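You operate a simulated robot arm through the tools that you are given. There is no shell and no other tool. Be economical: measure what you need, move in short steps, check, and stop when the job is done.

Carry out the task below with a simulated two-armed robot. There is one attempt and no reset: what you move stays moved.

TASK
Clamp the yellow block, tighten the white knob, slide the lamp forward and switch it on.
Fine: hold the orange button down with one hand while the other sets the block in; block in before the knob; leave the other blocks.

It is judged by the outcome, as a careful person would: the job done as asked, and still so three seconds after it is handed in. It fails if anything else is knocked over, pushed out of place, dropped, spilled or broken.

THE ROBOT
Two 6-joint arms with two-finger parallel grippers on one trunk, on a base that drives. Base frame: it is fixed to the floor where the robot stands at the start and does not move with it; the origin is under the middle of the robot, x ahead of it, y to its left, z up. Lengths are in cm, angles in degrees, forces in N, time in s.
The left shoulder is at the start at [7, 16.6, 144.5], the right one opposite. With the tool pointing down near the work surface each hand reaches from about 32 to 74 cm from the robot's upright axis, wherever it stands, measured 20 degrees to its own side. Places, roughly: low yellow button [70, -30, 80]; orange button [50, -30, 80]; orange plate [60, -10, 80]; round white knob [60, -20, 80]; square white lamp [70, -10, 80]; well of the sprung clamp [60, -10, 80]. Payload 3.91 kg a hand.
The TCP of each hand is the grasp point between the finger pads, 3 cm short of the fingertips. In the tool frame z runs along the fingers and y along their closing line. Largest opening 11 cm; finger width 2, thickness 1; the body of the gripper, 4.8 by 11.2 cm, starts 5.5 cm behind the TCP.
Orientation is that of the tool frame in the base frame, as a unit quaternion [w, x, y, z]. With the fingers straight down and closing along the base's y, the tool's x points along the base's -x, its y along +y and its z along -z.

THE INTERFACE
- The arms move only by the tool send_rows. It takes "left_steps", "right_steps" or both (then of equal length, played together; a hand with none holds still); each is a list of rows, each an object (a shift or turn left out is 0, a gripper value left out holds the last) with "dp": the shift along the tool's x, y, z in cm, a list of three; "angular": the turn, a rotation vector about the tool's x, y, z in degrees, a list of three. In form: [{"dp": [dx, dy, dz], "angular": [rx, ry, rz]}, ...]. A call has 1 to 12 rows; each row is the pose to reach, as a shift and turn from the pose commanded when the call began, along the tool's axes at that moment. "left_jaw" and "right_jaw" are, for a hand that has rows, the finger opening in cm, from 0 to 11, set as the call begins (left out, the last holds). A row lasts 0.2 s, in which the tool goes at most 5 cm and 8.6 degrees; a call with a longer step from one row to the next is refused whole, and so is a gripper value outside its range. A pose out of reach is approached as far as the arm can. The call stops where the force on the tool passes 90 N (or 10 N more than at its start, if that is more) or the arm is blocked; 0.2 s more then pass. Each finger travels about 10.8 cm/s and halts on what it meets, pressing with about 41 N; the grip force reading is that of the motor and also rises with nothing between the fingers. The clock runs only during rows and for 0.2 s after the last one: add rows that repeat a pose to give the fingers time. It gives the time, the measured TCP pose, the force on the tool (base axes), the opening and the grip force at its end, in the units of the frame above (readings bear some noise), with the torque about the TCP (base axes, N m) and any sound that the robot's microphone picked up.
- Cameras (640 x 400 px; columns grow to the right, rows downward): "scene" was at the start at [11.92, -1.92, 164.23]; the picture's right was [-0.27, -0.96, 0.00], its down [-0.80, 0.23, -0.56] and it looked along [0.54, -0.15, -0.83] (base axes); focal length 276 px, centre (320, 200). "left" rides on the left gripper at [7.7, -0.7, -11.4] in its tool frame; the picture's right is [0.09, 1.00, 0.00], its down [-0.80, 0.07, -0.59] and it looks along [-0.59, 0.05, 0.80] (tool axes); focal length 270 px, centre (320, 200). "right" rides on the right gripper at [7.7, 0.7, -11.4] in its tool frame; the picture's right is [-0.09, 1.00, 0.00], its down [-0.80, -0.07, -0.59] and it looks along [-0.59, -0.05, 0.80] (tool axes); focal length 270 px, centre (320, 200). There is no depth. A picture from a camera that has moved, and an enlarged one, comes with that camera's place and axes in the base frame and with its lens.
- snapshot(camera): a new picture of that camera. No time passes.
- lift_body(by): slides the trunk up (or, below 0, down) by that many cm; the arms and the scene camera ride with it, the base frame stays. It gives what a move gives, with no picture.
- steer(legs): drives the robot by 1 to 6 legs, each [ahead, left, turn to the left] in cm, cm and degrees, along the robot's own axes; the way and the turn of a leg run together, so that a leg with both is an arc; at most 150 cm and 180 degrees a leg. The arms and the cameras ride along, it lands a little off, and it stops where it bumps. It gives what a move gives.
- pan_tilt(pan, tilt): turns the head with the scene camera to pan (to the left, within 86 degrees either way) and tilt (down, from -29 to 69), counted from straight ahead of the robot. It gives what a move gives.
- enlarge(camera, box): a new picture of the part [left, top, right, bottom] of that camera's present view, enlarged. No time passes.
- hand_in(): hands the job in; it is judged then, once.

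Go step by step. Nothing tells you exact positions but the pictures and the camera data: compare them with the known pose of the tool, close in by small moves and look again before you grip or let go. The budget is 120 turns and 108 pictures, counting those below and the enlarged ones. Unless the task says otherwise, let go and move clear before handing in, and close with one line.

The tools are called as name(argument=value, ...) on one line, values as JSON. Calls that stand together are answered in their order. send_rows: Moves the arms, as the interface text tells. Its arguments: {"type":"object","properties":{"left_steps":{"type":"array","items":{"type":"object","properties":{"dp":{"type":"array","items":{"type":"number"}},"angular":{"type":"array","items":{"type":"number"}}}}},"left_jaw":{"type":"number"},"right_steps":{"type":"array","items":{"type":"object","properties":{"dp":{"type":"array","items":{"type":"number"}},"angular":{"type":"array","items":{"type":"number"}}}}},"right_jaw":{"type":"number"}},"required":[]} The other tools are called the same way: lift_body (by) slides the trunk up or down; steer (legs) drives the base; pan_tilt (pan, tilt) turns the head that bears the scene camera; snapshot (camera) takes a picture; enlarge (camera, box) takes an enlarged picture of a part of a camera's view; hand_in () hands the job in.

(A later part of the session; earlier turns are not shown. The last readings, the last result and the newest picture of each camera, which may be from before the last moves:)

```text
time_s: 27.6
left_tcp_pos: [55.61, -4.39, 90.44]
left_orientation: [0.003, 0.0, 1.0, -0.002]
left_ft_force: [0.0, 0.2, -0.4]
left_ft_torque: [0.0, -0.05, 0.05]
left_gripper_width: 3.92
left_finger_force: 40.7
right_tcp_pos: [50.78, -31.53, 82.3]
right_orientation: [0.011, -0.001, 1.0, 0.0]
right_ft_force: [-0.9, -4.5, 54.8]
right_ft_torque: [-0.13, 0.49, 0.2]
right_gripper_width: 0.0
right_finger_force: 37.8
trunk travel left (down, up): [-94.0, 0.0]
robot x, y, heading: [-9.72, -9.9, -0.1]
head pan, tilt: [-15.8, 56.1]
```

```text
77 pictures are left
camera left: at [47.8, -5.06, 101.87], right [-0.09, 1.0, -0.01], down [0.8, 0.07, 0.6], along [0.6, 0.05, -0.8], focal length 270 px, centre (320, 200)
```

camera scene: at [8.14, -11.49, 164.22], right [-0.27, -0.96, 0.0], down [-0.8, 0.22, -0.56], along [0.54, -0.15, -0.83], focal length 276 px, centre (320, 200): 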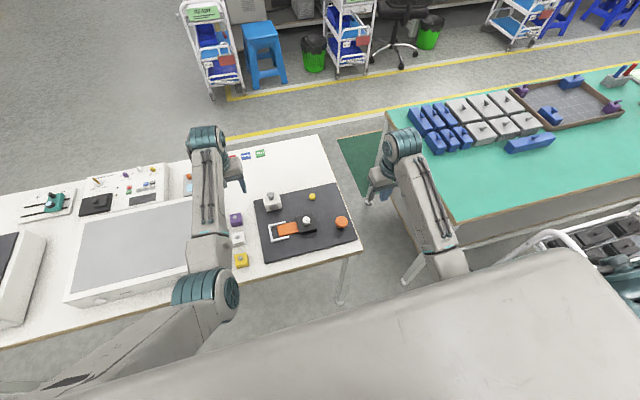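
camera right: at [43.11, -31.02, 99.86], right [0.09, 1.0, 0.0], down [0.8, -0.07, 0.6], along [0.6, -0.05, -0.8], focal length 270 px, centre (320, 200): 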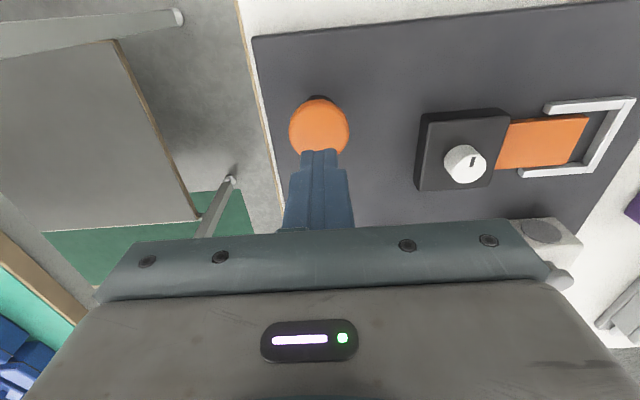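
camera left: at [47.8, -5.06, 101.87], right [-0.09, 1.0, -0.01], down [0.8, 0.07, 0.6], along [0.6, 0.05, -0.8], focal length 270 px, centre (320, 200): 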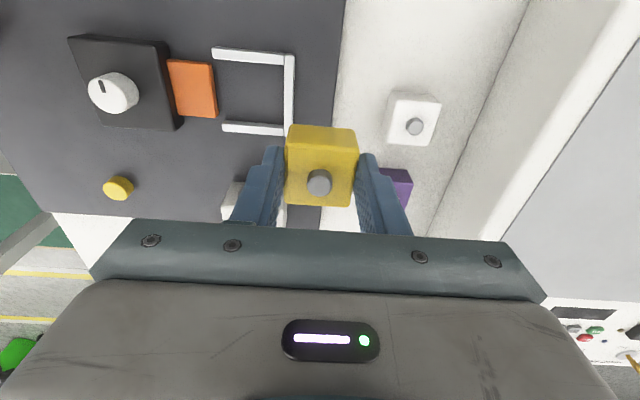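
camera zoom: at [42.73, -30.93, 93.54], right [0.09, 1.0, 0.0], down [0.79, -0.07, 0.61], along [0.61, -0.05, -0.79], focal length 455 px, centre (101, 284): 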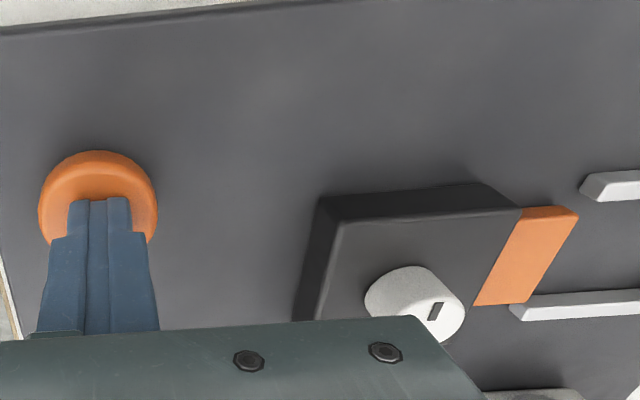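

The button is fully pressed and the well is open, roughly y -7.6 to -13.5 and x 52.4 to 57.5. I'll ease the press slightly and bring the block over the well.

send_rows(left_steps=[{"dp": [0.2, -1, 0]}, {"dp": [0.4, -2, 0]}, {"dp": [0.6, -3, 0.5]}, {"dp": [0.8, -4, 1]}, {"dp": [1, -5, 1.5]}, {"dp": [1.1, -6, 2]}, {"dp": [1.1, -6, 2]}], right_steps=[{"dp": [0, 0, -0.1]}, {"dp": [0, 0, -0.2]}, {"dp": [0, 0, -0.3]}, {"dp": [0, 0, -0.3]}, {"dp": [0, 0, -0.3]}, {"dp": [0, 0, -0.3]}, {"dp": [0, 0, -0.3]}])

snapshot(camera="left")

snapshot(camera="right")

enlarge(camera="scene", box=[240, 140, 400, 240])

```text
time_s: 29.2
left_tcp_pos: [55.08, -7.99, 87.83]
left_orientation: [0.004, -0.008, 1.0, 0.009]
left_ft_force: [0.0, 0.0, -1.5]
left_ft_torque: [0.0, 0.0, -0.01]
left_gripper_width: 3.89
left_finger_force: 41.2
right_tcp_pos: [50.69, -31.43, 82.31]
right_orientation: [0.009, 0.0, 1.0, 0.0]
right_ft_force: [-0.3, -5.1, 43.2]
right_ft_torque: [-0.15, 0.28, 0.01]
right_gripper_width: 0.0
right_finger_force: 37.2
trunk travel left (down, up): [-94.0, 0.0]
robot x, y, heading: [-10.04, -9.97, 0.5]
head pan, tilt: [-15.8, 56.1]
```

```text
76 pictures are left
camera left: at [47.27, -9.06, 99.18], right [-0.1, 0.99, 0.02], down [0.8, 0.07, 0.6], along [0.6, 0.08, -0.8], focal length 270 px, centre (320, 200)
```

left: 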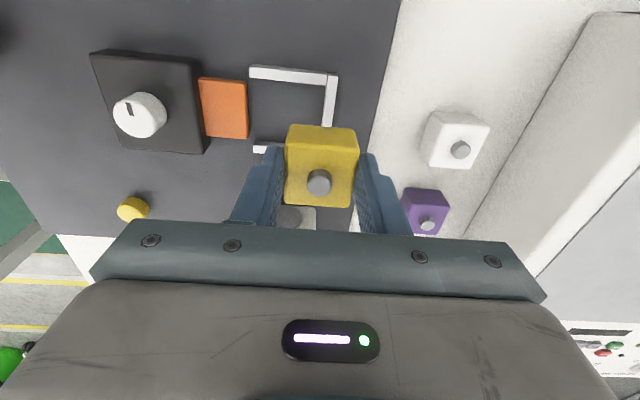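

```text
75 pictures are left
camera right: at [42.79, -30.94, 93.6], right [0.09, 1.0, 0.0], down [0.79, -0.07, 0.61], along [0.6, -0.05, -0.79], focal length 270 px, centre (320, 200)
```

right: 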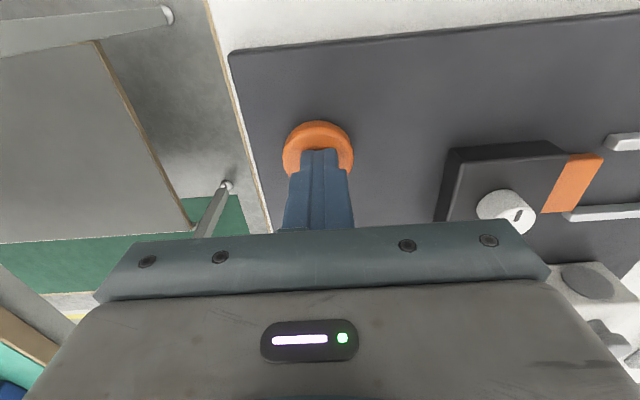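

```text
4.00 times, centred on (320, 190) of scene
camera zoom: at [1.34, -11.69, 164.31], right [-0.27, -0.96, 0.0], down [-0.8, 0.23, -0.56], along [0.54, -0.15, -0.83], focal length 1102 px, centre (320, 240)
```

zoom: 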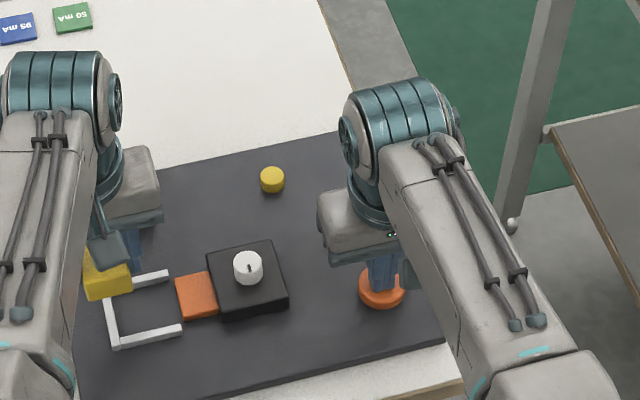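

The left arm can't reach far enough to its right from here. I'll release the button, shift the base 6.5 cm right and 2 cm back, and press again, so both hands work on their own sides.

send_rows(left_steps=[{"dp": [0, 1, -1]}, {"dp": [0, 2, -2]}, {"dp": [0, 3, -2]}, {"dp": [0, 4, -2]}, {"dp": [0, 4, -2]}, {"dp": [0, 4, -2]}], right_steps=[{"dp": [0, 0, -0.5]}, {"dp": [0, 0, -1.5]}, {"dp": [0, 0, -3]}, {"dp": [0, 0, -5]}, {"dp": [0, 0, -7]}, {"dp": [0, 0, -7]}])

steer(legs=[[-2, -6.5, 0]])

```text
time_s: 30.6
left_tcp_pos: [55.5, -5.82, 90.31]
left_orientation: [0.004, -0.001, 1.0, 0.002]
left_ft_force: [-0.1, 0.2, 0.2]
left_ft_torque: [0.0, -0.02, 0.0]
left_gripper_width: 3.88
left_finger_force: 41.0
right_tcp_pos: [50.81, -31.65, 88.66]
right_orientation: [0.002, 0.0, 1.0, 0.001]
right_ft_force: [0.4, 0.5, 0.4]
right_ft_torque: [0.01, 0.0, -0.01]
right_gripper_width: 0.0
right_finger_force: 37.6
trunk travel left (down, up): [-94.0, 0.0]
robot x, y, heading: [-9.81, -10.0, 0.0]
head pan, tilt: [-15.8, 56.1]
```

```text
time_s: 31.6
left_tcp_pos: [53.45, -11.71, 89.84]
left_orientation: [0.002, -0.002, 1.0, 0.0]
left_ft_force: [-0.5, 0.8, -0.5]
left_ft_torque: [-0.02, 0.01, -0.01]
left_gripper_width: 3.88
left_finger_force: 40.8
right_tcp_pos: [49.07, -37.55, 88.64]
right_orientation: [0.003, -0.001, 1.0, -0.001]
right_ft_force: [0.0, 0.1, -0.1]
right_ft_torque: [-0.03, 0.0, 0.0]
right_gripper_width: 0.0
right_finger_force: 37.7
trunk travel left (down, up): [-94.0, 0.0]
robot x, y, heading: [-11.39, -16.28, 0.2]
head pan, tilt: [-15.8, 56.1]
```

send_rows(left_steps=[{"dp": [-0.5, 0.4, 0]}, {"dp": [-1, 0.8, 0]}, {"dp": [-1.6, 1.1, 0]}, {"dp": [-1.6, 1.1, 0]}], right_steps=[{"dp": [-0.6, 2, 0]}, {"dp": [-1.3, 4, 0]}, {"dp": [-1.95, 5.9, 0]}, {"dp": [-1.95, 5.9, 0]}])

snapshot(camera="right")

snapshot(camera="left")

```text
time_s: 32.6
left_tcp_pos: [54.92, -11.17, 90.06]
left_orientation: [0.002, -0.003, 1.0, 0.003]
left_ft_force: [-0.1, 0.4, -0.8]
left_ft_torque: [0.0, 0.0, -0.03]
left_gripper_width: 3.9
left_finger_force: 41.4
right_tcp_pos: [50.8, -31.99, 88.54]
right_orientation: [0.003, 0.0, 1.0, 0.002]
right_ft_force: [0.1, -0.7, 0.9]
right_ft_torque: [-0.01, 0.01, -0.02]
right_gripper_width: 0.0
right_finger_force: 38.2
trunk travel left (down, up): [-94.0, 0.0]
robot x, y, heading: [-12.04, -16.67, 0.1]
head pan, tilt: [-15.8, 56.1]
```

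```text
73 pictures are left
camera right: at [42.99, -31.41, 100.01], right [0.09, 1.0, 0.0], down [0.8, -0.07, 0.6], along [0.6, -0.05, -0.8], focal length 270 px, centre (320, 200)
```

right: 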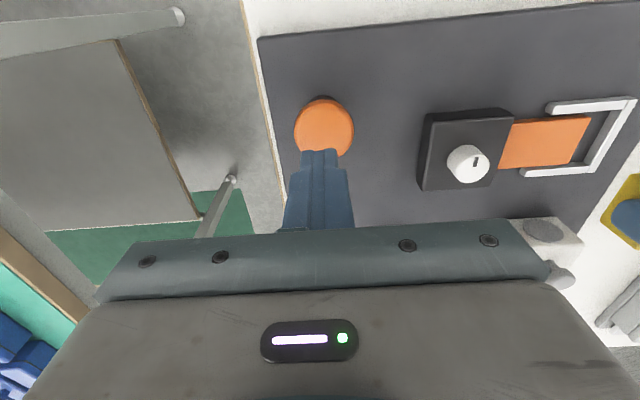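

```text
72 pictures are left
camera left: at [47.2, -12.04, 101.48], right [-0.09, 1.0, 0.0], down [0.8, 0.07, 0.6], along [0.6, 0.06, -0.8], focal length 270 px, centre (320, 200)
```

left: 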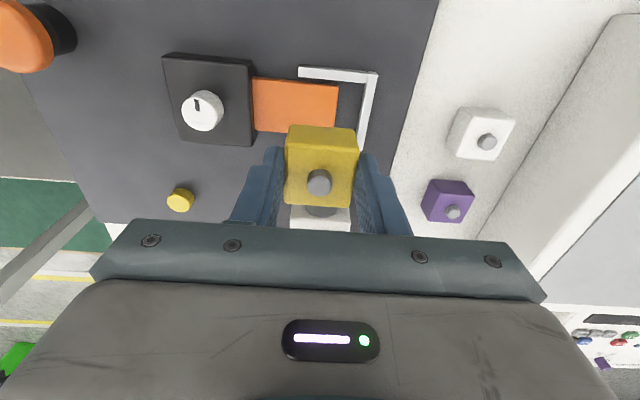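

Left reaches fine now. Pressing the orange button again.

send_rows(left_steps=[{"dp": [0, 0.2, 0]}, {"dp": [0, 0.4, 0]}, {"dp": [0, 0.4, 0.5]}, {"dp": [0, 0.4, 1]}, {"dp": [0, 0.4, 1.5]}, {"dp": [0, 0.4, 2]}, {"dp": [0, 0.4, 2]}, {"dp": [0, 0.4, 2]}, {"dp": [0, 0.4, 2]}], right_steps=[{"dp": [-0.1, 0.3, 1]}, {"dp": [-0.1, 0.3, 2]}, {"dp": [-0.1, 0.3, 3]}, {"dp": [-0.1, 0.3, 4]}, {"dp": [-0.1, 0.3, 5]}, {"dp": [-0.1, 0.3, 5.6]}, {"dp": [-0.1, 0.3, 6.2]}, {"dp": [-0.1, 0.3, 6.75]}, {"dp": [-0.1, 0.3, 6.75]}])

snapshot(camera="right")

enlarge(camera="left", box=[160, 40, 440, 220])

enlarge(camera="scene", box=[240, 110, 400, 210])

```text
time_s: 34.6
left_tcp_pos: [54.66, -10.7, 88.2]
left_orientation: [0.004, -0.003, 1.0, 0.001]
left_ft_force: [-0.2, -0.5, -0.5]
left_ft_torque: [0.0, 0.03, -0.02]
left_gripper_width: 3.91
left_finger_force: 40.9
right_tcp_pos: [50.87, -31.64, 82.36]
right_orientation: [0.006, -0.001, 1.0, 0.001]
right_ft_force: [-1.2, 2.1, 25.0]
right_ft_torque: [0.0, 0.22, 0.05]
right_gripper_width: 0.0
right_finger_force: 37.5
trunk travel left (down, up): [-94.0, 0.0]
robot x, y, heading: [-11.8, -16.39, -0.0]
head pan, tilt: [-15.8, 56.1]
```

```text
71 pictures are left
camera right: at [42.98, -31.08, 93.66], right [0.09, 1.0, 0.0], down [0.79, -0.07, 0.6], along [0.6, -0.05, -0.8], focal length 270 px, centre (320, 200)
```

right: 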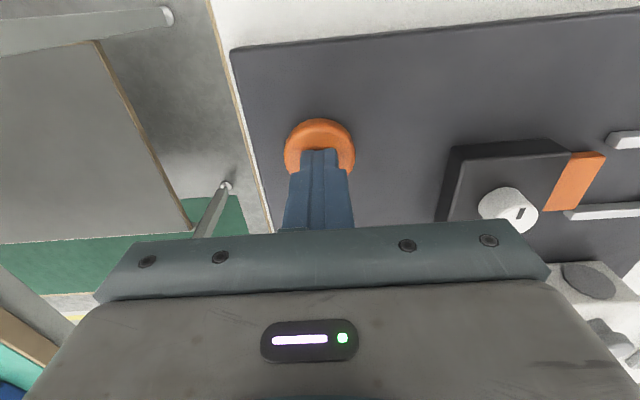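

```text
2.22 times, centred on (300, 130) of left
camera zoom: at [46.88, -11.44, 99.7], right [-0.09, 1.0, 0.0], down [0.8, 0.07, 0.6], along [0.6, 0.06, -0.8], focal length 601 px, centre (364, 356)
```

zoom: 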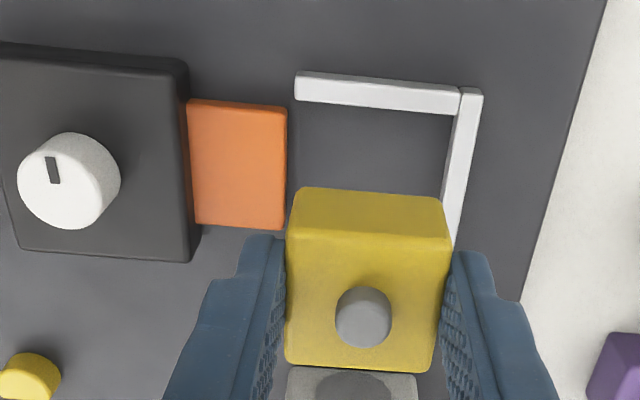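

```text
4.00 times, centred on (320, 160) of scene
camera zoom: at [-0.34, -18.17, 164.31], right [-0.27, -0.96, 0.0], down [-0.8, 0.22, -0.56], along [0.54, -0.15, -0.83], focal length 1102 px, centre (320, 360)
```

zoom: 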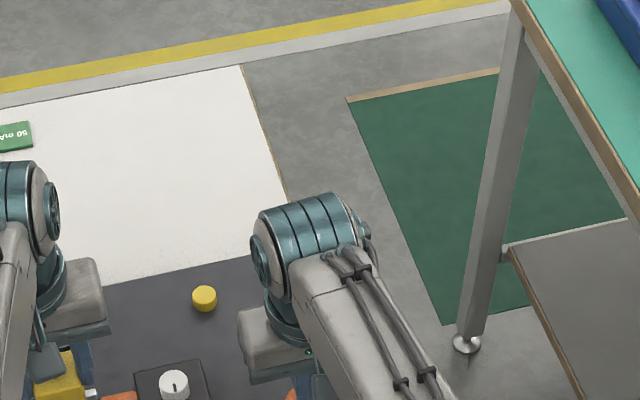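

The well is open, with its centre at about x = 55.0 and the wall at y = -7.7. I'll align the block and lower it partway while holding the button.

send_rows(left_steps=[{"dp": [-0.2, 0.05, 0.8]}, {"dp": [-0.35, 0.1, 1.6]}, {"dp": [-0.35, 0.1, 2.4]}, {"dp": [-0.35, 0.1, 3.2]}, {"dp": [-0.35, 0.1, 4]}, {"dp": [-0.35, 0.1, 4]}, {"dp": [-0.35, 0.1, 4]}])

enlarge(camera="left", box=[160, 40, 440, 220])

enlarge(camera="right", box=[420, 90, 640, 240])

```text
time_s: 36.2
left_tcp_pos: [55.19, -10.56, 84.15]
left_orientation: [0.004, -0.003, 1.0, 0.002]
left_ft_force: [-0.7, -0.1, -0.3]
left_ft_torque: [-0.01, 0.01, 0.01]
left_gripper_width: 3.9
left_finger_force: 40.9
right_tcp_pos: [50.88, -31.57, 82.31]
right_orientation: [0.006, 0.0, 1.0, 0.0]
right_ft_force: [4.4, 1.8, 33.0]
right_ft_torque: [0.03, 0.05, 0.0]
right_gripper_width: 0.01
right_finger_force: 37.9
trunk travel left (down, up): [-94.0, 0.0]
robot x, y, heading: [-11.46, -16.47, -0.1]
head pan, tilt: [-15.8, 56.1]
```

```text
2.22 times, centred on (300, 130) of left
camera zoom: at [47.31, -11.29, 95.65], right [-0.09, 1.0, 0.0], down [0.8, 0.07, 0.6], along [0.6, 0.06, -0.8], focal length 601 px, centre (364, 356)
```

zoom: 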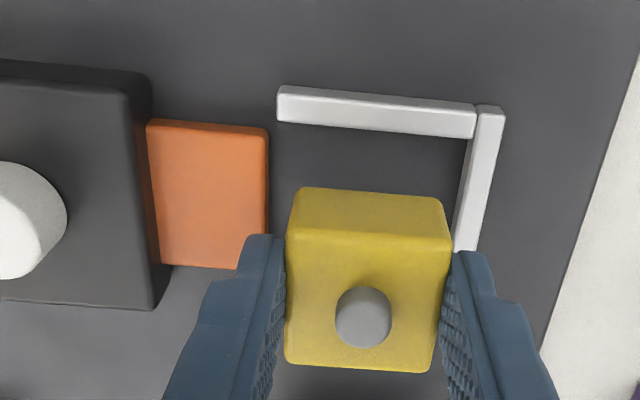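

```text
2.67 times, centred on (530, 165) of right
camera zoom: at [42.98, -31.08, 93.65], right [0.09, 1.0, 0.0], down [0.79, -0.07, 0.6], along [0.6, -0.05, -0.8], focal length 721 px, centre (-240, 293)
```

zoom: 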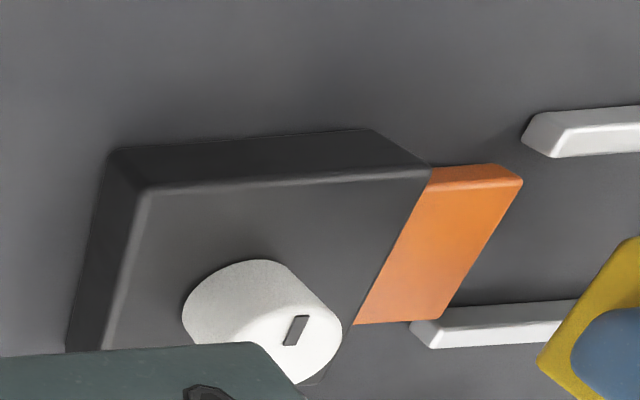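

send_rows(left_steps=[{"dp": [0.1, 0, 0.5]}, {"dp": [0.1, 0, 1]}, {"dp": [0.1, 0, 1.5]}, {"dp": [0.1, 0, 1.9]}, {"dp": [0.1, 0, 1.9]}])

enlarge(camera="left", box=[160, 40, 440, 220])

```text
time_s: 37.4
left_tcp_pos: [55.01, -10.53, 82.45]
left_orientation: [0.004, -0.003, 1.0, 0.002]
left_ft_force: [0.0, -0.2, -0.8]
left_ft_torque: [0.01, 0.0, -0.04]
left_gripper_width: 3.88
left_finger_force: 41.3
right_tcp_pos: [50.78, -31.64, 82.36]
right_orientation: [0.006, -0.001, 1.0, 0.001]
right_ft_force: [4.1, 1.0, 33.6]
right_ft_torque: [0.07, 0.06, -0.01]
right_gripper_width: 0.0
right_finger_force: 37.0
trunk travel left (down, up): [-94.0, 0.0]
robot x, y, heading: [-12.04, -16.22, 0.0]
head pan, tilt: [-15.8, 56.1]
```

```text
2.22 times, centred on (300, 130) of left
camera zoom: at [47.21, -11.3, 93.77], right [-0.09, 1.0, 0.0], down [0.8, 0.07, 0.6], along [0.6, 0.06, -0.8], focal length 601 px, centre (364, 356)
```

zoom: 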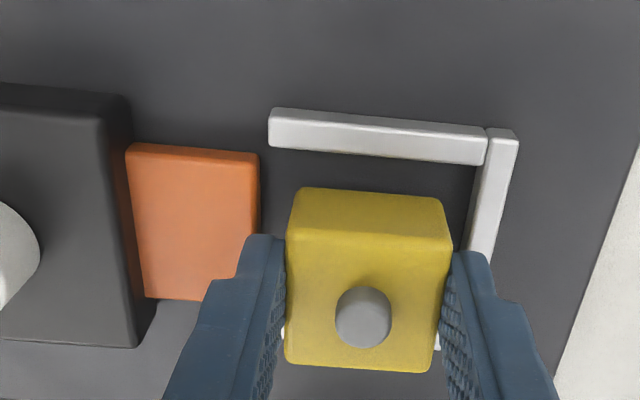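

send_rows(left_steps=[{"dp": [0, 0, 0.3]}, {"dp": [0, 0, 0.6]}, {"dp": [0, 0, 0.9]}, {"dp": [0, 0, 0.9]}])

enlarge(camera="left", box=[160, 40, 440, 220])

```text
time_s: 38.4
left_tcp_pos: [55.21, -10.59, 81.64]
left_orientation: [0.005, -0.002, 1.0, 0.001]
left_ft_force: [-4.5, 0.7, 18.1]
left_ft_torque: [-0.11, 0.46, 0.0]
left_gripper_width: 3.9
left_finger_force: 40.8
right_tcp_pos: [50.96, -31.65, 82.33]
right_orientation: [0.006, -0.001, 1.0, 0.001]
right_ft_force: [13.7, 2.2, 23.1]
right_ft_torque: [0.05, -0.19, -0.01]
right_gripper_width: 0.01
right_finger_force: 37.4
trunk travel left (down, up): [-94.0, 0.0]
robot x, y, heading: [-11.77, -16.98, -0.1]
head pan, tilt: [-15.8, 56.1]
```

```text
2.22 times, centred on (300, 130) of left
camera zoom: at [47.26, -11.35, 93.05], right [-0.09, 1.0, 0.0], down [0.79, 0.07, 0.6], along [0.6, 0.06, -0.8], focal length 601 px, centre (364, 356)
```

zoom: 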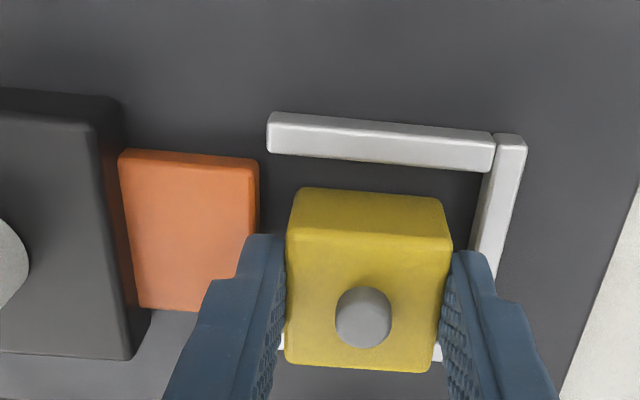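

The block is standing on the well floor between the bracket arms (18 N contact). I'll open the left hand a little and lift it away while still holding the button.

send_rows(left_steps=[{"dp": [0, 0, -0.1]}, {"dp": [0, 0, -0.1]}, {"dp": [0, 0, -0.1]}], left_jaw=5.2)

enlarge(camera="left", box=[160, 40, 440, 220])

```text
time_s: 39.2
left_tcp_pos: [54.92, -10.45, 81.61]
left_orientation: [0.005, -0.003, 1.0, 0.002]
left_ft_force: [-0.3, -0.5, -0.2]
left_ft_torque: [-0.01, 0.01, -0.02]
left_gripper_width: 5.23
left_finger_force: 0.1
right_tcp_pos: [50.95, -31.68, 82.44]
right_orientation: [0.006, -0.001, 1.0, 0.0]
right_ft_force: [3.1, 0.6, 34.0]
right_ft_torque: [0.05, 0.1, 0.03]
right_gripper_width: 0.0
right_finger_force: 37.1
trunk travel left (down, up): [-94.0, 0.0]
robot x, y, heading: [-11.73, -16.09, 0.0]
head pan, tilt: [-15.8, 56.1]
```

```text
2.22 times, centred on (300, 130) of left
camera zoom: at [47.16, -11.32, 92.99], right [-0.09, 1.0, 0.0], down [0.8, 0.07, 0.6], along [0.6, 0.06, -0.8], focal length 601 px, centre (364, 356)
```

zoom: 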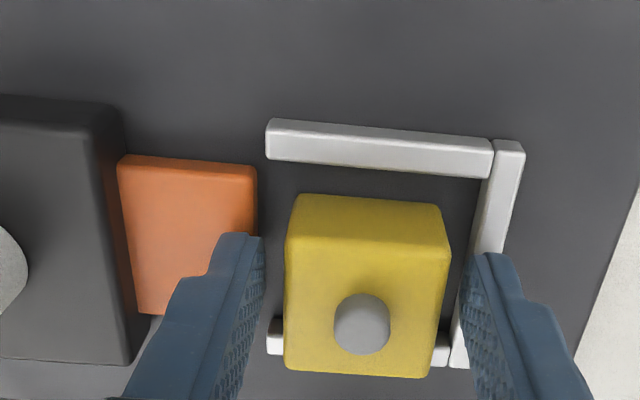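

The block sits inside the bracket. I'll lift the left hand straight up.

send_rows(left_steps=[{"dp": [0, 0, -0.6]}, {"dp": [0, 0, -1.5]}, {"dp": [0, 0, -3]}, {"dp": [0, 0, -5]}, {"dp": [0, 0, -7]}, {"dp": [0, 0, -8]}, {"dp": [0, 0, -8]}])

enlarge(camera="left", box=[160, 40, 440, 220])

enlarge(camera="right", box=[420, 90, 640, 240])

```text
time_s: 40.8
left_tcp_pos: [54.94, -10.59, 89.8]
left_orientation: [0.005, -0.002, 1.0, 0.002]
left_ft_force: [0.4, 0.4, -0.2]
left_ft_torque: [0.01, 0.02, 0.0]
left_gripper_width: 5.21
left_finger_force: 0.0
right_tcp_pos: [50.86, -31.66, 82.31]
right_orientation: [0.006, 0.0, 1.0, 0.001]
right_ft_force: [3.7, 0.6, 33.3]
right_ft_torque: [0.01, 0.1, -0.02]
right_gripper_width: 0.0
right_finger_force: 38.0
trunk travel left (down, up): [-94.0, 0.0]
robot x, y, heading: [-11.86, -17.14, 0.2]
head pan, tilt: [-15.8, 56.1]
```

```text
2.22 times, centred on (300, 130) of left
camera zoom: at [47.21, -11.43, 101.13], right [-0.09, 1.0, 0.0], down [0.8, 0.07, 0.6], along [0.6, 0.06, -0.8], focal length 601 px, centre (364, 356)
```

zoom: 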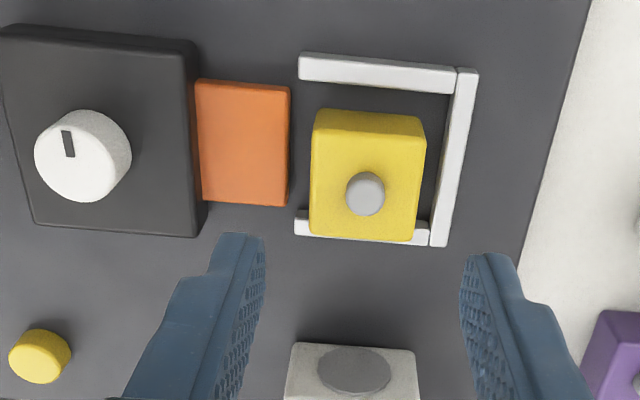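

```text
2.67 times, centred on (530, 165) of right
camera zoom: at [42.94, -31.09, 93.65], right [0.09, 1.0, 0.0], down [0.79, -0.07, 0.6], along [0.6, -0.05, -0.8], focal length 721 px, centre (-240, 293)
```

zoom: 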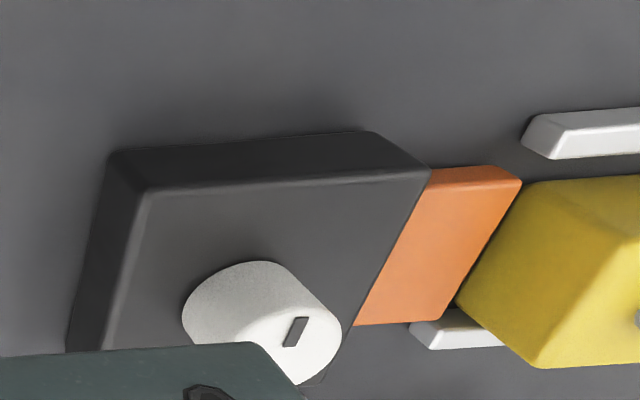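

The block is in the well. I'll release the button slowly so the plate clamps it.

send_rows(right_steps=[{"dp": [0, 0, -0.5]}, {"dp": [0, 0, -1]}, {"dp": [0, 0, -1.5]}, {"dp": [0, 0, -2]}, {"dp": [0, 0, -3]}, {"dp": [0, 0, -5]}, {"dp": [0, 0, -7]}, {"dp": [0, 0, -7]}])

enlarge(camera="left", box=[160, 40, 440, 220])

snapshot(camera="right")

```text
time_s: 42.6
left_tcp_pos: [55.27, -10.63, 89.51]
left_orientation: [0.003, -0.003, 1.0, 0.004]
left_ft_force: [0.0, -0.7, 0.0]
left_ft_torque: [-0.02, 0.01, 0.01]
left_gripper_width: 5.2
left_finger_force: 0.1
right_tcp_pos: [50.93, -31.69, 88.94]
right_orientation: [0.002, -0.002, 1.0, 0.001]
right_ft_force: [0.7, -0.6, -0.6]
right_ft_torque: [0.0, -0.04, -0.01]
right_gripper_width: 0.0
right_finger_force: 37.7
trunk travel left (down, up): [-94.0, 0.0]
robot x, y, heading: [-11.83, -16.53, 0.1]
head pan, tilt: [-15.8, 56.1]
```

```text
2.22 times, centred on (300, 130) of left
camera zoom: at [47.56, -11.54, 100.89], right [-0.09, 1.0, 0.0], down [0.8, 0.07, 0.6], along [0.6, 0.06, -0.8], focal length 601 px, centre (364, 356)
```

zoom: 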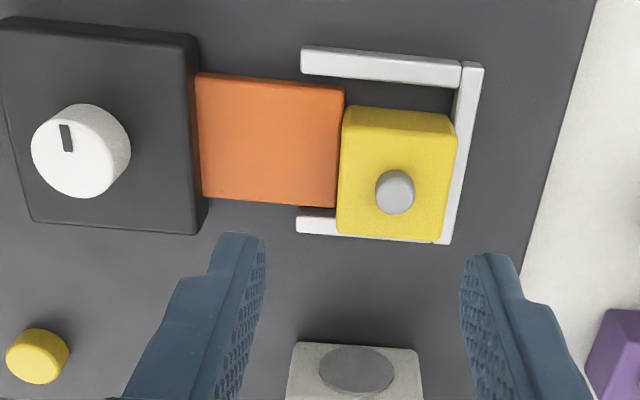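

```text
60 pictures are left
camera right: at [43.04, -31.12, 100.27], right [0.09, 1.0, 0.0], down [0.8, -0.07, 0.6], along [0.6, -0.05, -0.8], focal length 270 px, centre (320, 200)
```

right: 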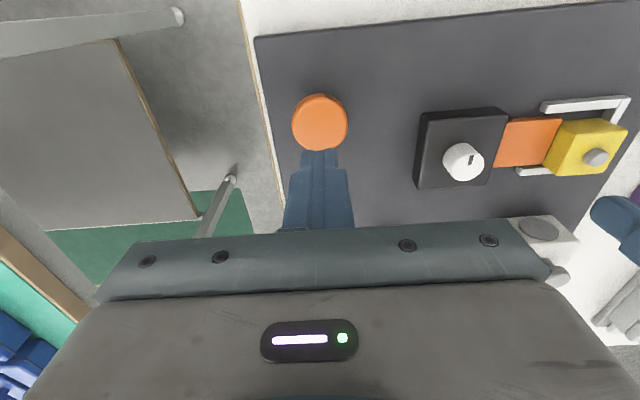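

The plate pushed the block against the end wall, so it is clamped. The knob is at about [54.7, -20, 81]. I'll shift the base left 6.5 cm so the right hand reaches it well, and move the left hand out of the way.

send_rows(left_steps=[{"dp": [0, 1, -1]}, {"dp": [0, 2.5, -1]}, {"dp": [0, 4, -1]}, {"dp": [0, 4, -1]}], right_steps=[{"dp": [0, 0, -1]}, {"dp": [0, 0, -2]}, {"dp": [0, 0, -2]}, {"dp": [0, 0, -2]}], right_jaw=5)

steer(legs=[[0, 6.5, 0]])

```text
time_s: 43.6
left_tcp_pos: [55.22, -6.55, 90.49]
left_orientation: [0.003, -0.003, 1.0, 0.003]
left_ft_force: [0.0, -0.6, 0.8]
left_ft_torque: [-0.01, -0.05, -0.02]
left_gripper_width: 5.19
left_finger_force: 0.0
right_tcp_pos: [50.97, -31.63, 91.03]
right_orientation: [0.003, -0.001, 1.0, 0.002]
right_ft_force: [0.4, 0.3, -0.8]
right_ft_torque: [-0.02, 0.01, 0.03]
right_gripper_width: 5.01
right_finger_force: 0.0
trunk travel left (down, up): [-94.0, 0.0]
robot x, y, heading: [-11.82, -16.73, -0.3]
head pan, tilt: [-15.8, 56.1]
```

```text
time_s: 44.6
left_tcp_pos: [55.11, -0.99, 90.59]
left_orientation: [0.002, -0.002, 1.0, 0.004]
left_ft_force: [-0.4, 0.5, -0.2]
left_ft_torque: [0.04, 0.05, 0.01]
left_gripper_width: 5.23
left_finger_force: 0.1
right_tcp_pos: [50.95, -25.99, 90.83]
right_orientation: [0.002, 0.0, 1.0, 0.005]
right_ft_force: [-1.0, -0.1, 0.1]
right_ft_torque: [0.0, 0.08, 0.02]
right_gripper_width: 5.0
right_finger_force: 0.0
trunk travel left (down, up): [-94.0, 0.0]
robot x, y, heading: [-11.71, -9.89, -0.2]
head pan, tilt: [-15.8, 56.1]
```

send_rows(right_steps=[{"dp": [-1.5, 1, 0.2], "angular": [0, 0, -7.5]}, {"dp": [-3, 2, 0.4], "angular": [0, 0, -15]}, {"dp": [-3.75, 3.5, 0.6], "angular": [0, 0, -22.5]}, {"dp": [-3.75, 5, 0.8], "angular": [0, 0, -30]}, {"dp": [-3.75, 6, 0.8], "angular": [0, 0, -37.5]}, {"dp": [-3.75, 6, 0.8], "angular": [0, 0, -45]}, {"dp": [-3.75, 6, 0.8], "angular": [0, 0, -45]}])

snapshot(camera="right")

```text
time_s: 46.2
left_tcp_pos: [55.26, -0.35, 90.51]
left_orientation: [0.003, -0.002, 1.0, 0.002]
left_ft_force: [-0.3, 0.2, 0.5]
left_ft_torque: [-0.02, 0.02, 0.03]
left_gripper_width: 5.18
left_finger_force: 0.0
right_tcp_pos: [54.66, -19.43, 90.23]
right_orientation: [0.002, -0.384, 0.923, 0.001]
right_ft_force: [-0.4, 0.2, 0.4]
right_ft_torque: [0.01, -0.02, -0.01]
right_gripper_width: 5.01
right_finger_force: 0.0
trunk travel left (down, up): [-94.0, 0.0]
robot x, y, heading: [-11.58, -10.34, -0.1]
head pan, tilt: [-15.8, 56.1]
```

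```text
59 pictures are left
camera right: at [48.57, -24.45, 101.53], right [-0.64, 0.77, 0.0], down [0.61, 0.52, 0.6], along [0.46, 0.38, -0.8], focal length 270 px, centre (320, 200)
```

right: 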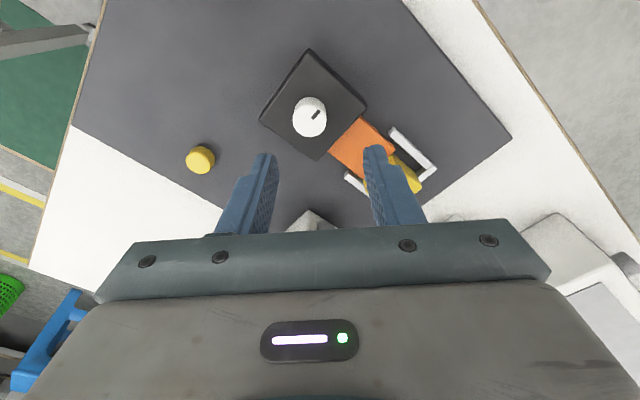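

send_rows(right_steps=[{"dp": [0.3, -0.3, 1.2]}, {"dp": [0.64, -0.64, 2.4]}, {"dp": [0.64, -0.64, 3.6]}, {"dp": [0.64, -0.64, 4.8]}, {"dp": [0.64, -0.64, 5]}, {"dp": [0.64, -0.64, 5]}])

enlarge(camera="right", box=[220, 80, 420, 240])

```text
time_s: 47.6
left_tcp_pos: [55.14, -0.4, 90.56]
left_orientation: [0.002, -0.002, 1.0, 0.002]
left_ft_force: [0.4, 0.7, 0.0]
left_ft_torque: [0.02, -0.03, -0.01]
left_gripper_width: 5.2
left_finger_force: 0.1
right_tcp_pos: [54.7, -20.31, 85.28]
right_orientation: [0.002, -0.382, 0.924, 0.001]
right_ft_force: [-0.3, 0.1, -0.1]
right_ft_torque: [0.03, -0.02, -0.01]
right_gripper_width: 5.0
right_finger_force: 0.1
trunk travel left (down, up): [-94.0, 0.0]
robot x, y, heading: [-11.76, -10.29, 0.2]
head pan, tilt: [-15.8, 56.1]
```

```text
2.50 times, centred on (320, 160) of right
camera zoom: at [48.64, -25.35, 96.54], right [-0.64, 0.77, 0.0], down [0.61, 0.51, 0.6], along [0.46, 0.38, -0.8], focal length 676 px, centre (320, 300)
```

zoom: 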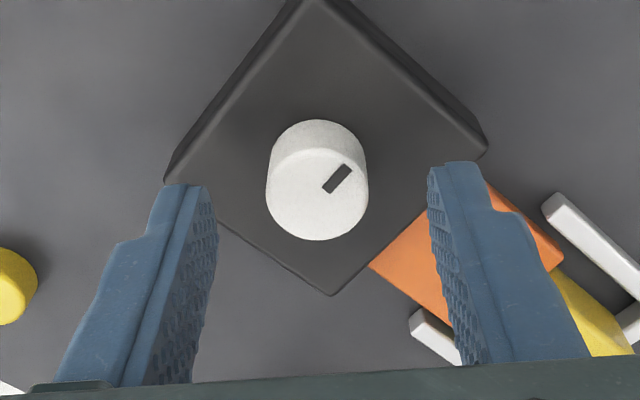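

send_rows(right_steps=[{"dp": [0, 0, 0.7]}, {"dp": [0, 0, 1.4]}, {"dp": [0, 0, 2]}, {"dp": [0, 0, 2]}])

enlarge(camera="right", box=[220, 80, 420, 240])

```text
time_s: 48.6
left_tcp_pos: [55.29, -0.4, 90.55]
left_orientation: [0.002, -0.002, 1.0, 0.002]
left_ft_force: [0.3, 0.0, 0.9]
left_ft_torque: [0.03, 0.01, 0.01]
left_gripper_width: 5.19
left_finger_force: 0.1
right_tcp_pos: [54.75, -20.34, 83.15]
right_orientation: [0.003, -0.383, 0.924, 0.001]
right_ft_force: [0.0, -0.2, -0.9]
right_ft_torque: [0.0, 0.03, -0.01]
right_gripper_width: 5.01
right_finger_force: 0.0
trunk travel left (down, up): [-94.0, 0.0]
robot x, y, heading: [-11.62, -9.96, -0.2]
head pan, tilt: [-15.8, 56.1]
```

```text
2.50 times, centred on (320, 160) of right
camera zoom: at [48.62, -25.44, 94.55], right [-0.64, 0.77, 0.0], down [0.61, 0.51, 0.6], along [0.46, 0.38, -0.8], focal length 676 px, centre (320, 300)
```

zoom: 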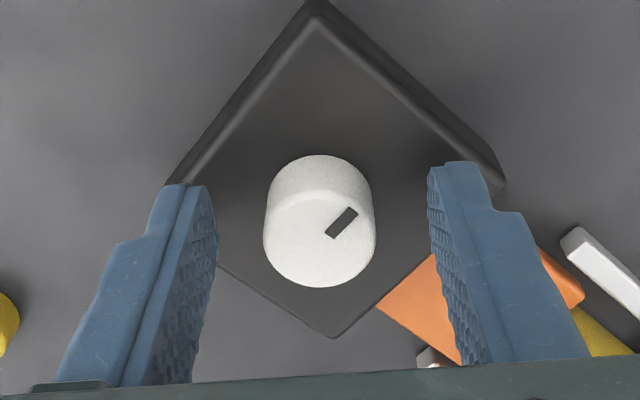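

The knob is centred between the fingers. I'll go slightly lower and close on it.

send_rows(right_steps=[{"dp": [0, 0, 0.3]}, {"dp": [0, 0, 0.3]}])

send_rows(right_steps=[{"dp": [0, 0, 0]}, {"dp": [0, 0, 0]}, {"dp": [0, 0, 0]}], right_jaw=1.5)

enlarge(camera="right", box=[220, 80, 420, 240])

```text
time_s: 49.2
left_tcp_pos: [55.14, -0.31, 90.45]
left_orientation: [0.003, -0.003, 1.0, 0.002]
left_ft_force: [0.0, 0.2, -0.8]
left_ft_torque: [0.03, -0.02, -0.01]
left_gripper_width: 5.22
left_finger_force: 0.0
right_tcp_pos: [54.79, -20.34, 82.96]
right_orientation: [0.003, -0.383, 0.924, 0.001]
right_ft_force: [-0.1, 0.4, 0.1]
right_ft_torque: [0.03, -0.03, 0.01]
right_gripper_width: 5.0
right_finger_force: 0.0
trunk travel left (down, up): [-94.0, 0.0]
robot x, y, heading: [-11.84, -9.77, 0.0]
head pan, tilt: [-15.8, 56.1]
```

```text
time_s: 50.0
left_tcp_pos: [55.16, -0.39, 90.64]
left_orientation: [0.002, -0.002, 1.0, 0.002]
left_ft_force: [0.0, -0.2, -0.5]
left_ft_torque: [0.0, 0.01, 0.04]
left_gripper_width: 5.19
left_finger_force: 0.2
right_tcp_pos: [54.74, -20.42, 82.89]
right_orientation: [0.003, -0.383, 0.924, 0.0]
right_ft_force: [0.8, -0.3, -1.0]
right_ft_torque: [0.1, 0.14, 0.0]
right_gripper_width: 2.56
right_finger_force: 44.7
trunk travel left (down, up): [-94.0, 0.0]
robot x, y, heading: [-11.58, -9.72, 0.1]
head pan, tilt: [-15.8, 56.1]
```

```text
2.50 times, centred on (320, 160) of right
camera zoom: at [48.63, -25.49, 94.24], right [-0.64, 0.77, 0.0], down [0.61, 0.51, 0.6], along [0.46, 0.38, -0.8], focal length 676 px, centre (320, 300)
```

zoom: 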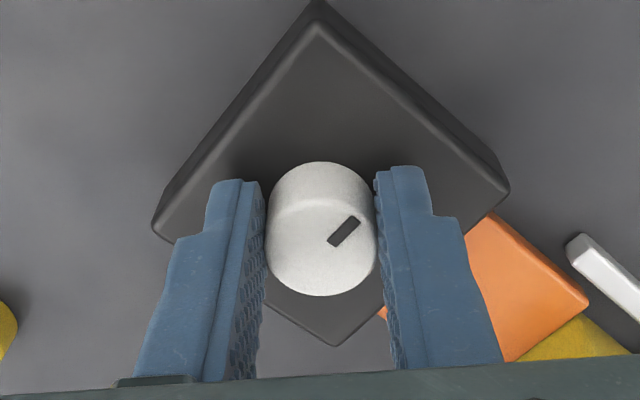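

The knob is gripped at 2.56 cm, so I'll turn it clockwise as seen from above. I'll start with 60 degrees and watch the torque.

send_rows(right_steps=[{"angular": [0, 0, 7.5]}, {"angular": [0, 0, 15]}, {"angular": [0, 0, 22.5]}, {"angular": [0, 0, 30]}, {"angular": [0, 0, 37.5]}, {"angular": [0, 0, 45]}, {"angular": [0, 0, 52.5]}, {"angular": [0, 0, 60]}, {"angular": [0, 0, 60]}])

enlarge(camera="right", box=[220, 80, 420, 240])

```text
time_s: 52.0
left_tcp_pos: [55.17, -0.13, 90.38]
left_orientation: [0.003, -0.001, 1.0, 0.001]
left_ft_force: [-0.3, -0.2, 0.3]
left_ft_torque: [0.01, -0.02, 0.0]
left_gripper_width: 5.21
left_finger_force: 0.1
right_tcp_pos: [54.59, -20.04, 82.9]
right_orientation: [0.002, 0.13, 0.991, 0.002]
right_ft_force: [-9.6, 14.6, -6.8]
right_ft_torque: [0.0, -0.34, 0.07]
right_gripper_width: 2.54
right_finger_force: 45.1
trunk travel left (down, up): [-94.0, 0.0]
robot x, y, heading: [-11.87, -10.54, -0.1]
head pan, tilt: [-15.8, 56.1]
```

```text
2.50 times, centred on (320, 160) of right
camera zoom: at [47.22, -17.53, 94.26], right [0.34, 0.94, 0.0], down [0.75, -0.28, 0.6], along [0.56, -0.2, -0.8], focal length 676 px, centre (320, 300)
```

zoom: 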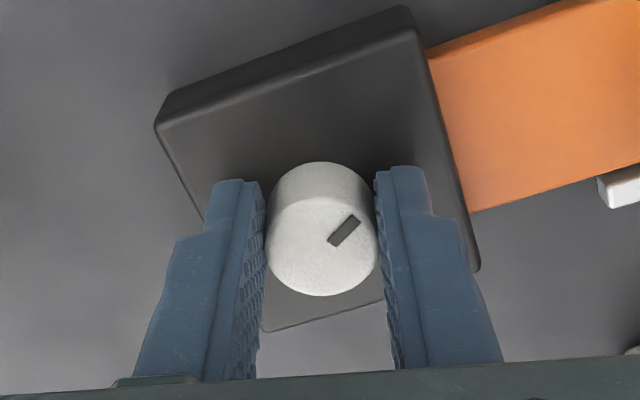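

The knob follows the fingers. I'll continue clockwise.

send_rows(right_steps=[{"dp": [0.1, 0.1, 0], "angular": [0, 0, 7.5]}, {"dp": [0.15, 0.17, 0], "angular": [0, 0, 15]}, {"dp": [0.15, 0.17, 0], "angular": [0, 0, 22.5]}, {"dp": [0.15, 0.17, 0], "angular": [0, 0, 30]}, {"dp": [0.15, 0.17, 0], "angular": [0, 0, 37.5]}, {"dp": [0.15, 0.17, 0], "angular": [0, 0, 45]}, {"dp": [0.15, 0.17, 0], "angular": [0, 0, 45]}])

enlarge(camera="right", box=[220, 80, 420, 240])

```text
time_s: 53.6
left_tcp_pos: [55.27, -0.18, 90.31]
left_orientation: [0.001, -0.002, 1.0, -0.001]
left_ft_force: [-0.2, 0.1, 0.5]
left_ft_torque: [0.03, -0.01, 0.02]
left_gripper_width: 5.21
left_finger_force: 0.0
right_tcp_pos: [54.76, -19.77, 82.99]
right_orientation: [0.004, 0.501, 0.866, 0.003]
right_ft_force: [4.3, 19.1, -5.0]
right_ft_torque: [-0.8, -0.24, 0.04]
right_gripper_width: 2.57
right_finger_force: 44.5
trunk travel left (down, up): [-94.0, 0.0]
robot x, y, heading: [-11.63, -9.93, -0.3]
head pan, tilt: [-15.8, 56.1]
```

```text
2.50 times, centred on (320, 160) of right
camera zoom: at [51.36, -12.92, 94.27], right [0.91, 0.42, 0.01], down [0.33, -0.73, 0.6], along [0.26, -0.54, -0.8], focal length 676 px, centre (320, 300)
```

zoom: 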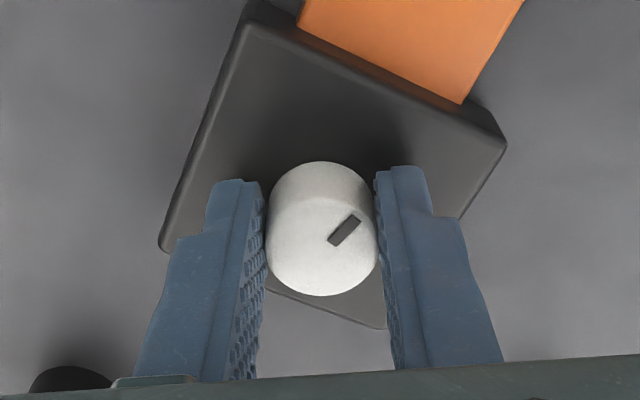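

send_rows(right_steps=[{"angular": [0, 0, 7.5]}, {"angular": [0, 0, 15]}, {"angular": [0, 0, 22.5]}, {"angular": [0, 0, 30]}, {"angular": [0, 0, 37.5]}, {"angular": [0, 0, 45]}, {"angular": [0, 0, 45]}])

enlarge(camera="right", box=[220, 80, 420, 240])

```text
time_s: 55.2
left_tcp_pos: [55.5, -0.15, 90.28]
left_orientation: [0.0, -0.002, 1.0, 0.0]
left_ft_force: [-0.2, 0.2, 0.3]
left_ft_torque: [0.01, 0.03, 0.01]
left_gripper_width: 5.2
left_finger_force: 0.0
right_tcp_pos: [54.97, -19.79, 82.88]
right_orientation: [0.002, 0.794, 0.608, 0.001]
right_ft_force: [27.6, 21.7, 5.4]
right_ft_torque: [0.32, 0.01, 0.07]
right_gripper_width: 2.55
right_finger_force: 45.1
trunk travel left (down, up): [-94.0, 0.0]
robot x, y, heading: [-11.91, -10.03, -0.2]
head pan, tilt: [-15.8, 56.1]
```

```text
2.50 times, centred on (320, 160) of right
camera zoom: at [57.54, -12.66, 94.31], right [0.94, -0.34, 0.01], down [-0.28, -0.76, 0.59], along [-0.2, -0.56, -0.81], focal length 676 px, centre (320, 300)
```

zoom: 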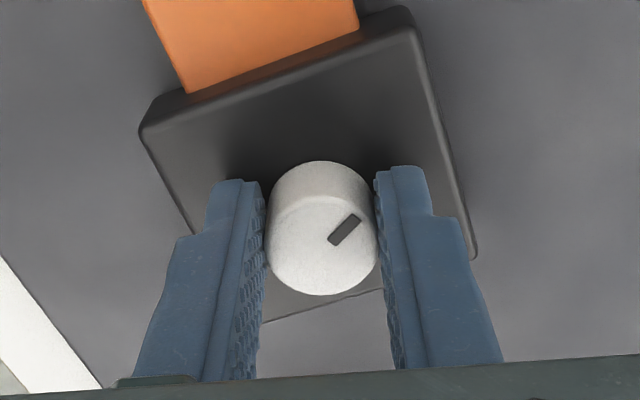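

send_rows(right_steps=[{"dp": [0.2, 0.15, 0], "angular": [0, 0, 5]}, {"dp": [0.44, 0.29, 0], "angular": [0, 0, 12]}, {"dp": [0.44, 0.29, 0], "angular": [0, 0, 19]}, {"dp": [0.44, 0.29, 0], "angular": [0, 0, 26]}, {"dp": [0.44, 0.29, 0], "angular": [0, 0, 33]}, {"dp": [0.44, 0.29, 0], "angular": [0, 0, 40]}, {"dp": [0.44, 0.29, 0], "angular": [0, 0, 40]}])

enlarge(camera="right", box=[220, 80, 420, 240])

```text
time_s: 56.8
left_tcp_pos: [55.24, -0.42, 90.39]
left_orientation: [0.002, -0.002, 1.0, 0.002]
left_ft_force: [0.9, 0.3, -0.4]
left_ft_torque: [0.0, -0.01, 0.01]
left_gripper_width: 5.22
left_finger_force: 0.0
right_tcp_pos: [55.12, -20.15, 82.91]
right_orientation: [0.001, 0.954, 0.3, 0.002]
right_ft_force: [16.0, -8.8, 10.2]
right_ft_torque: [-0.32, 0.33, 0.34]
right_gripper_width: 2.57
right_finger_force: 44.6
trunk travel left (down, up): [-94.0, 0.0]
robot x, y, heading: [-11.75, -10.07, 0.1]
head pan, tilt: [-15.8, 56.1]
```

```text
2.50 times, centred on (320, 160) of right
camera zoom: at [61.65, -16.34, 94.3], right [0.5, -0.87, 0.0], down [-0.7, -0.4, 0.59], along [-0.51, -0.29, -0.81], focal length 676 px, centre (320, 300)
```

zoom: 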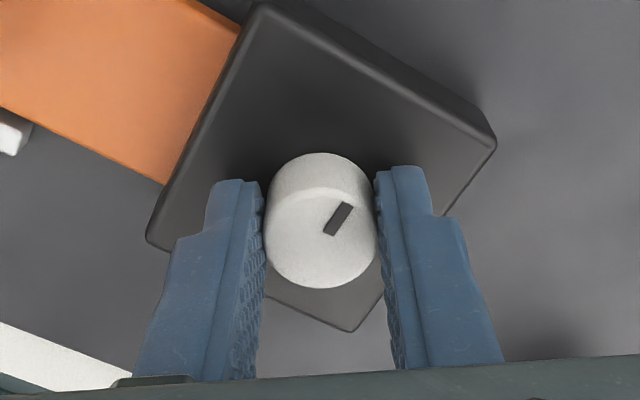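

The mark has slipped against the fingers and the resisting torque has jumped, so the knob is at its stop and tight. I'll release it, rise and unwind the wrist.

send_rows(right_steps=[{"angular": [0, 0, 0]}, {"angular": [0, 0, 0]}, {"angular": [0, 0, 0]}, {"dp": [0, 0, -2]}, {"dp": [0, 0, -5]}, {"dp": [0, 0, -8]}, {"dp": [0, 0, -8]}], right_jaw=5)

send_rows(right_steps=[{"angular": [0, 0, -8]}, {"angular": [0, 0, -16]}, {"angular": [0, 0, -24]}, {"angular": [0, 0, -32]}, {"angular": [0, 0, -40]}, {"angular": [0, 0, -48]}, {"angular": [0, 0, -56]}, {"angular": [0, 0, -64]}, {"angular": [0, 0, -72]}, {"angular": [0, 0, -80]}, {"angular": [0, 0, -88]}])

send_rows(right_steps=[{"angular": [0, 0, -8]}, {"angular": [0, 0, -16]}, {"angular": [0, 0, -24]}, {"angular": [0, 0, -32]}, {"angular": [0, 0, -40]}, {"angular": [0, 0, -48]}, {"angular": [0, 0, -57]}, {"angular": [0, 0, -57]}], right_jaw=1)

snapshot(camera="right")

snapshot(camera="scene")

```text
time_s: 58.4
left_tcp_pos: [55.19, -0.26, 90.59]
left_orientation: [0.002, -0.002, 1.0, 0.001]
left_ft_force: [0.5, 0.1, 0.0]
left_ft_torque: [-0.03, -0.01, 0.03]
left_gripper_width: 5.21
left_finger_force: 0.1
right_tcp_pos: [55.02, -19.87, 90.91]
right_orientation: [0.0, 0.954, 0.301, 0.003]
right_ft_force: [0.3, -0.4, 0.9]
right_ft_torque: [0.02, 0.01, 0.03]
right_gripper_width: 5.01
right_finger_force: 0.0
trunk travel left (down, up): [-94.0, 0.0]
robot x, y, heading: [-11.73, -9.83, -0.2]
head pan, tilt: [-15.8, 56.1]
```

```text
time_s: 60.8
left_tcp_pos: [55.16, -0.48, 90.49]
left_orientation: [0.003, -0.002, 1.0, 0.001]
left_ft_force: [1.0, 0.0, 0.7]
left_ft_torque: [-0.01, -0.01, 0.01]
left_gripper_width: 5.22
left_finger_force: 0.0
right_tcp_pos: [55.1, -19.79, 90.87]
right_orientation: [0.003, 0.475, 0.88, 0.002]
right_ft_force: [-0.9, -1.1, 0.8]
right_ft_torque: [0.01, -0.05, 0.0]
right_gripper_width: 4.96
right_finger_force: 0.1
trunk travel left (down, up): [-94.0, 0.0]
robot x, y, heading: [-11.48, -10.17, -0.1]
head pan, tilt: [-15.8, 56.1]
```

```text
refused: row 7 steps farther than a row can; nothing moved
```

```text
51 pictures are left
camera right: at [51.2, -13.08, 102.29], right [0.88, 0.47, 0.01], down [0.38, -0.71, 0.59], along [0.28, -0.52, -0.8], focal length 270 px, centre (320, 200)
```

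right: 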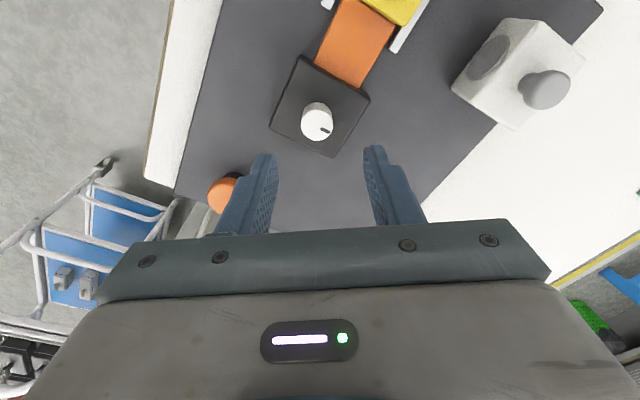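

```text
50 pictures are left
camera scene: at [0.17, -11.98, 164.23], right [-0.27, -0.96, 0.0], down [-0.8, 0.23, -0.56], along [0.54, -0.15, -0.83], focal length 276 px, centre (320, 200)
```

scene: 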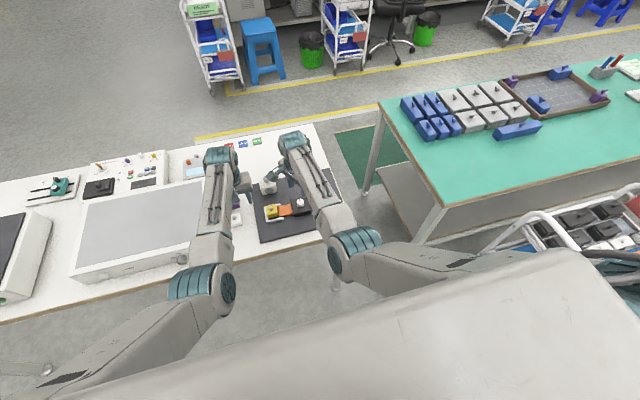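

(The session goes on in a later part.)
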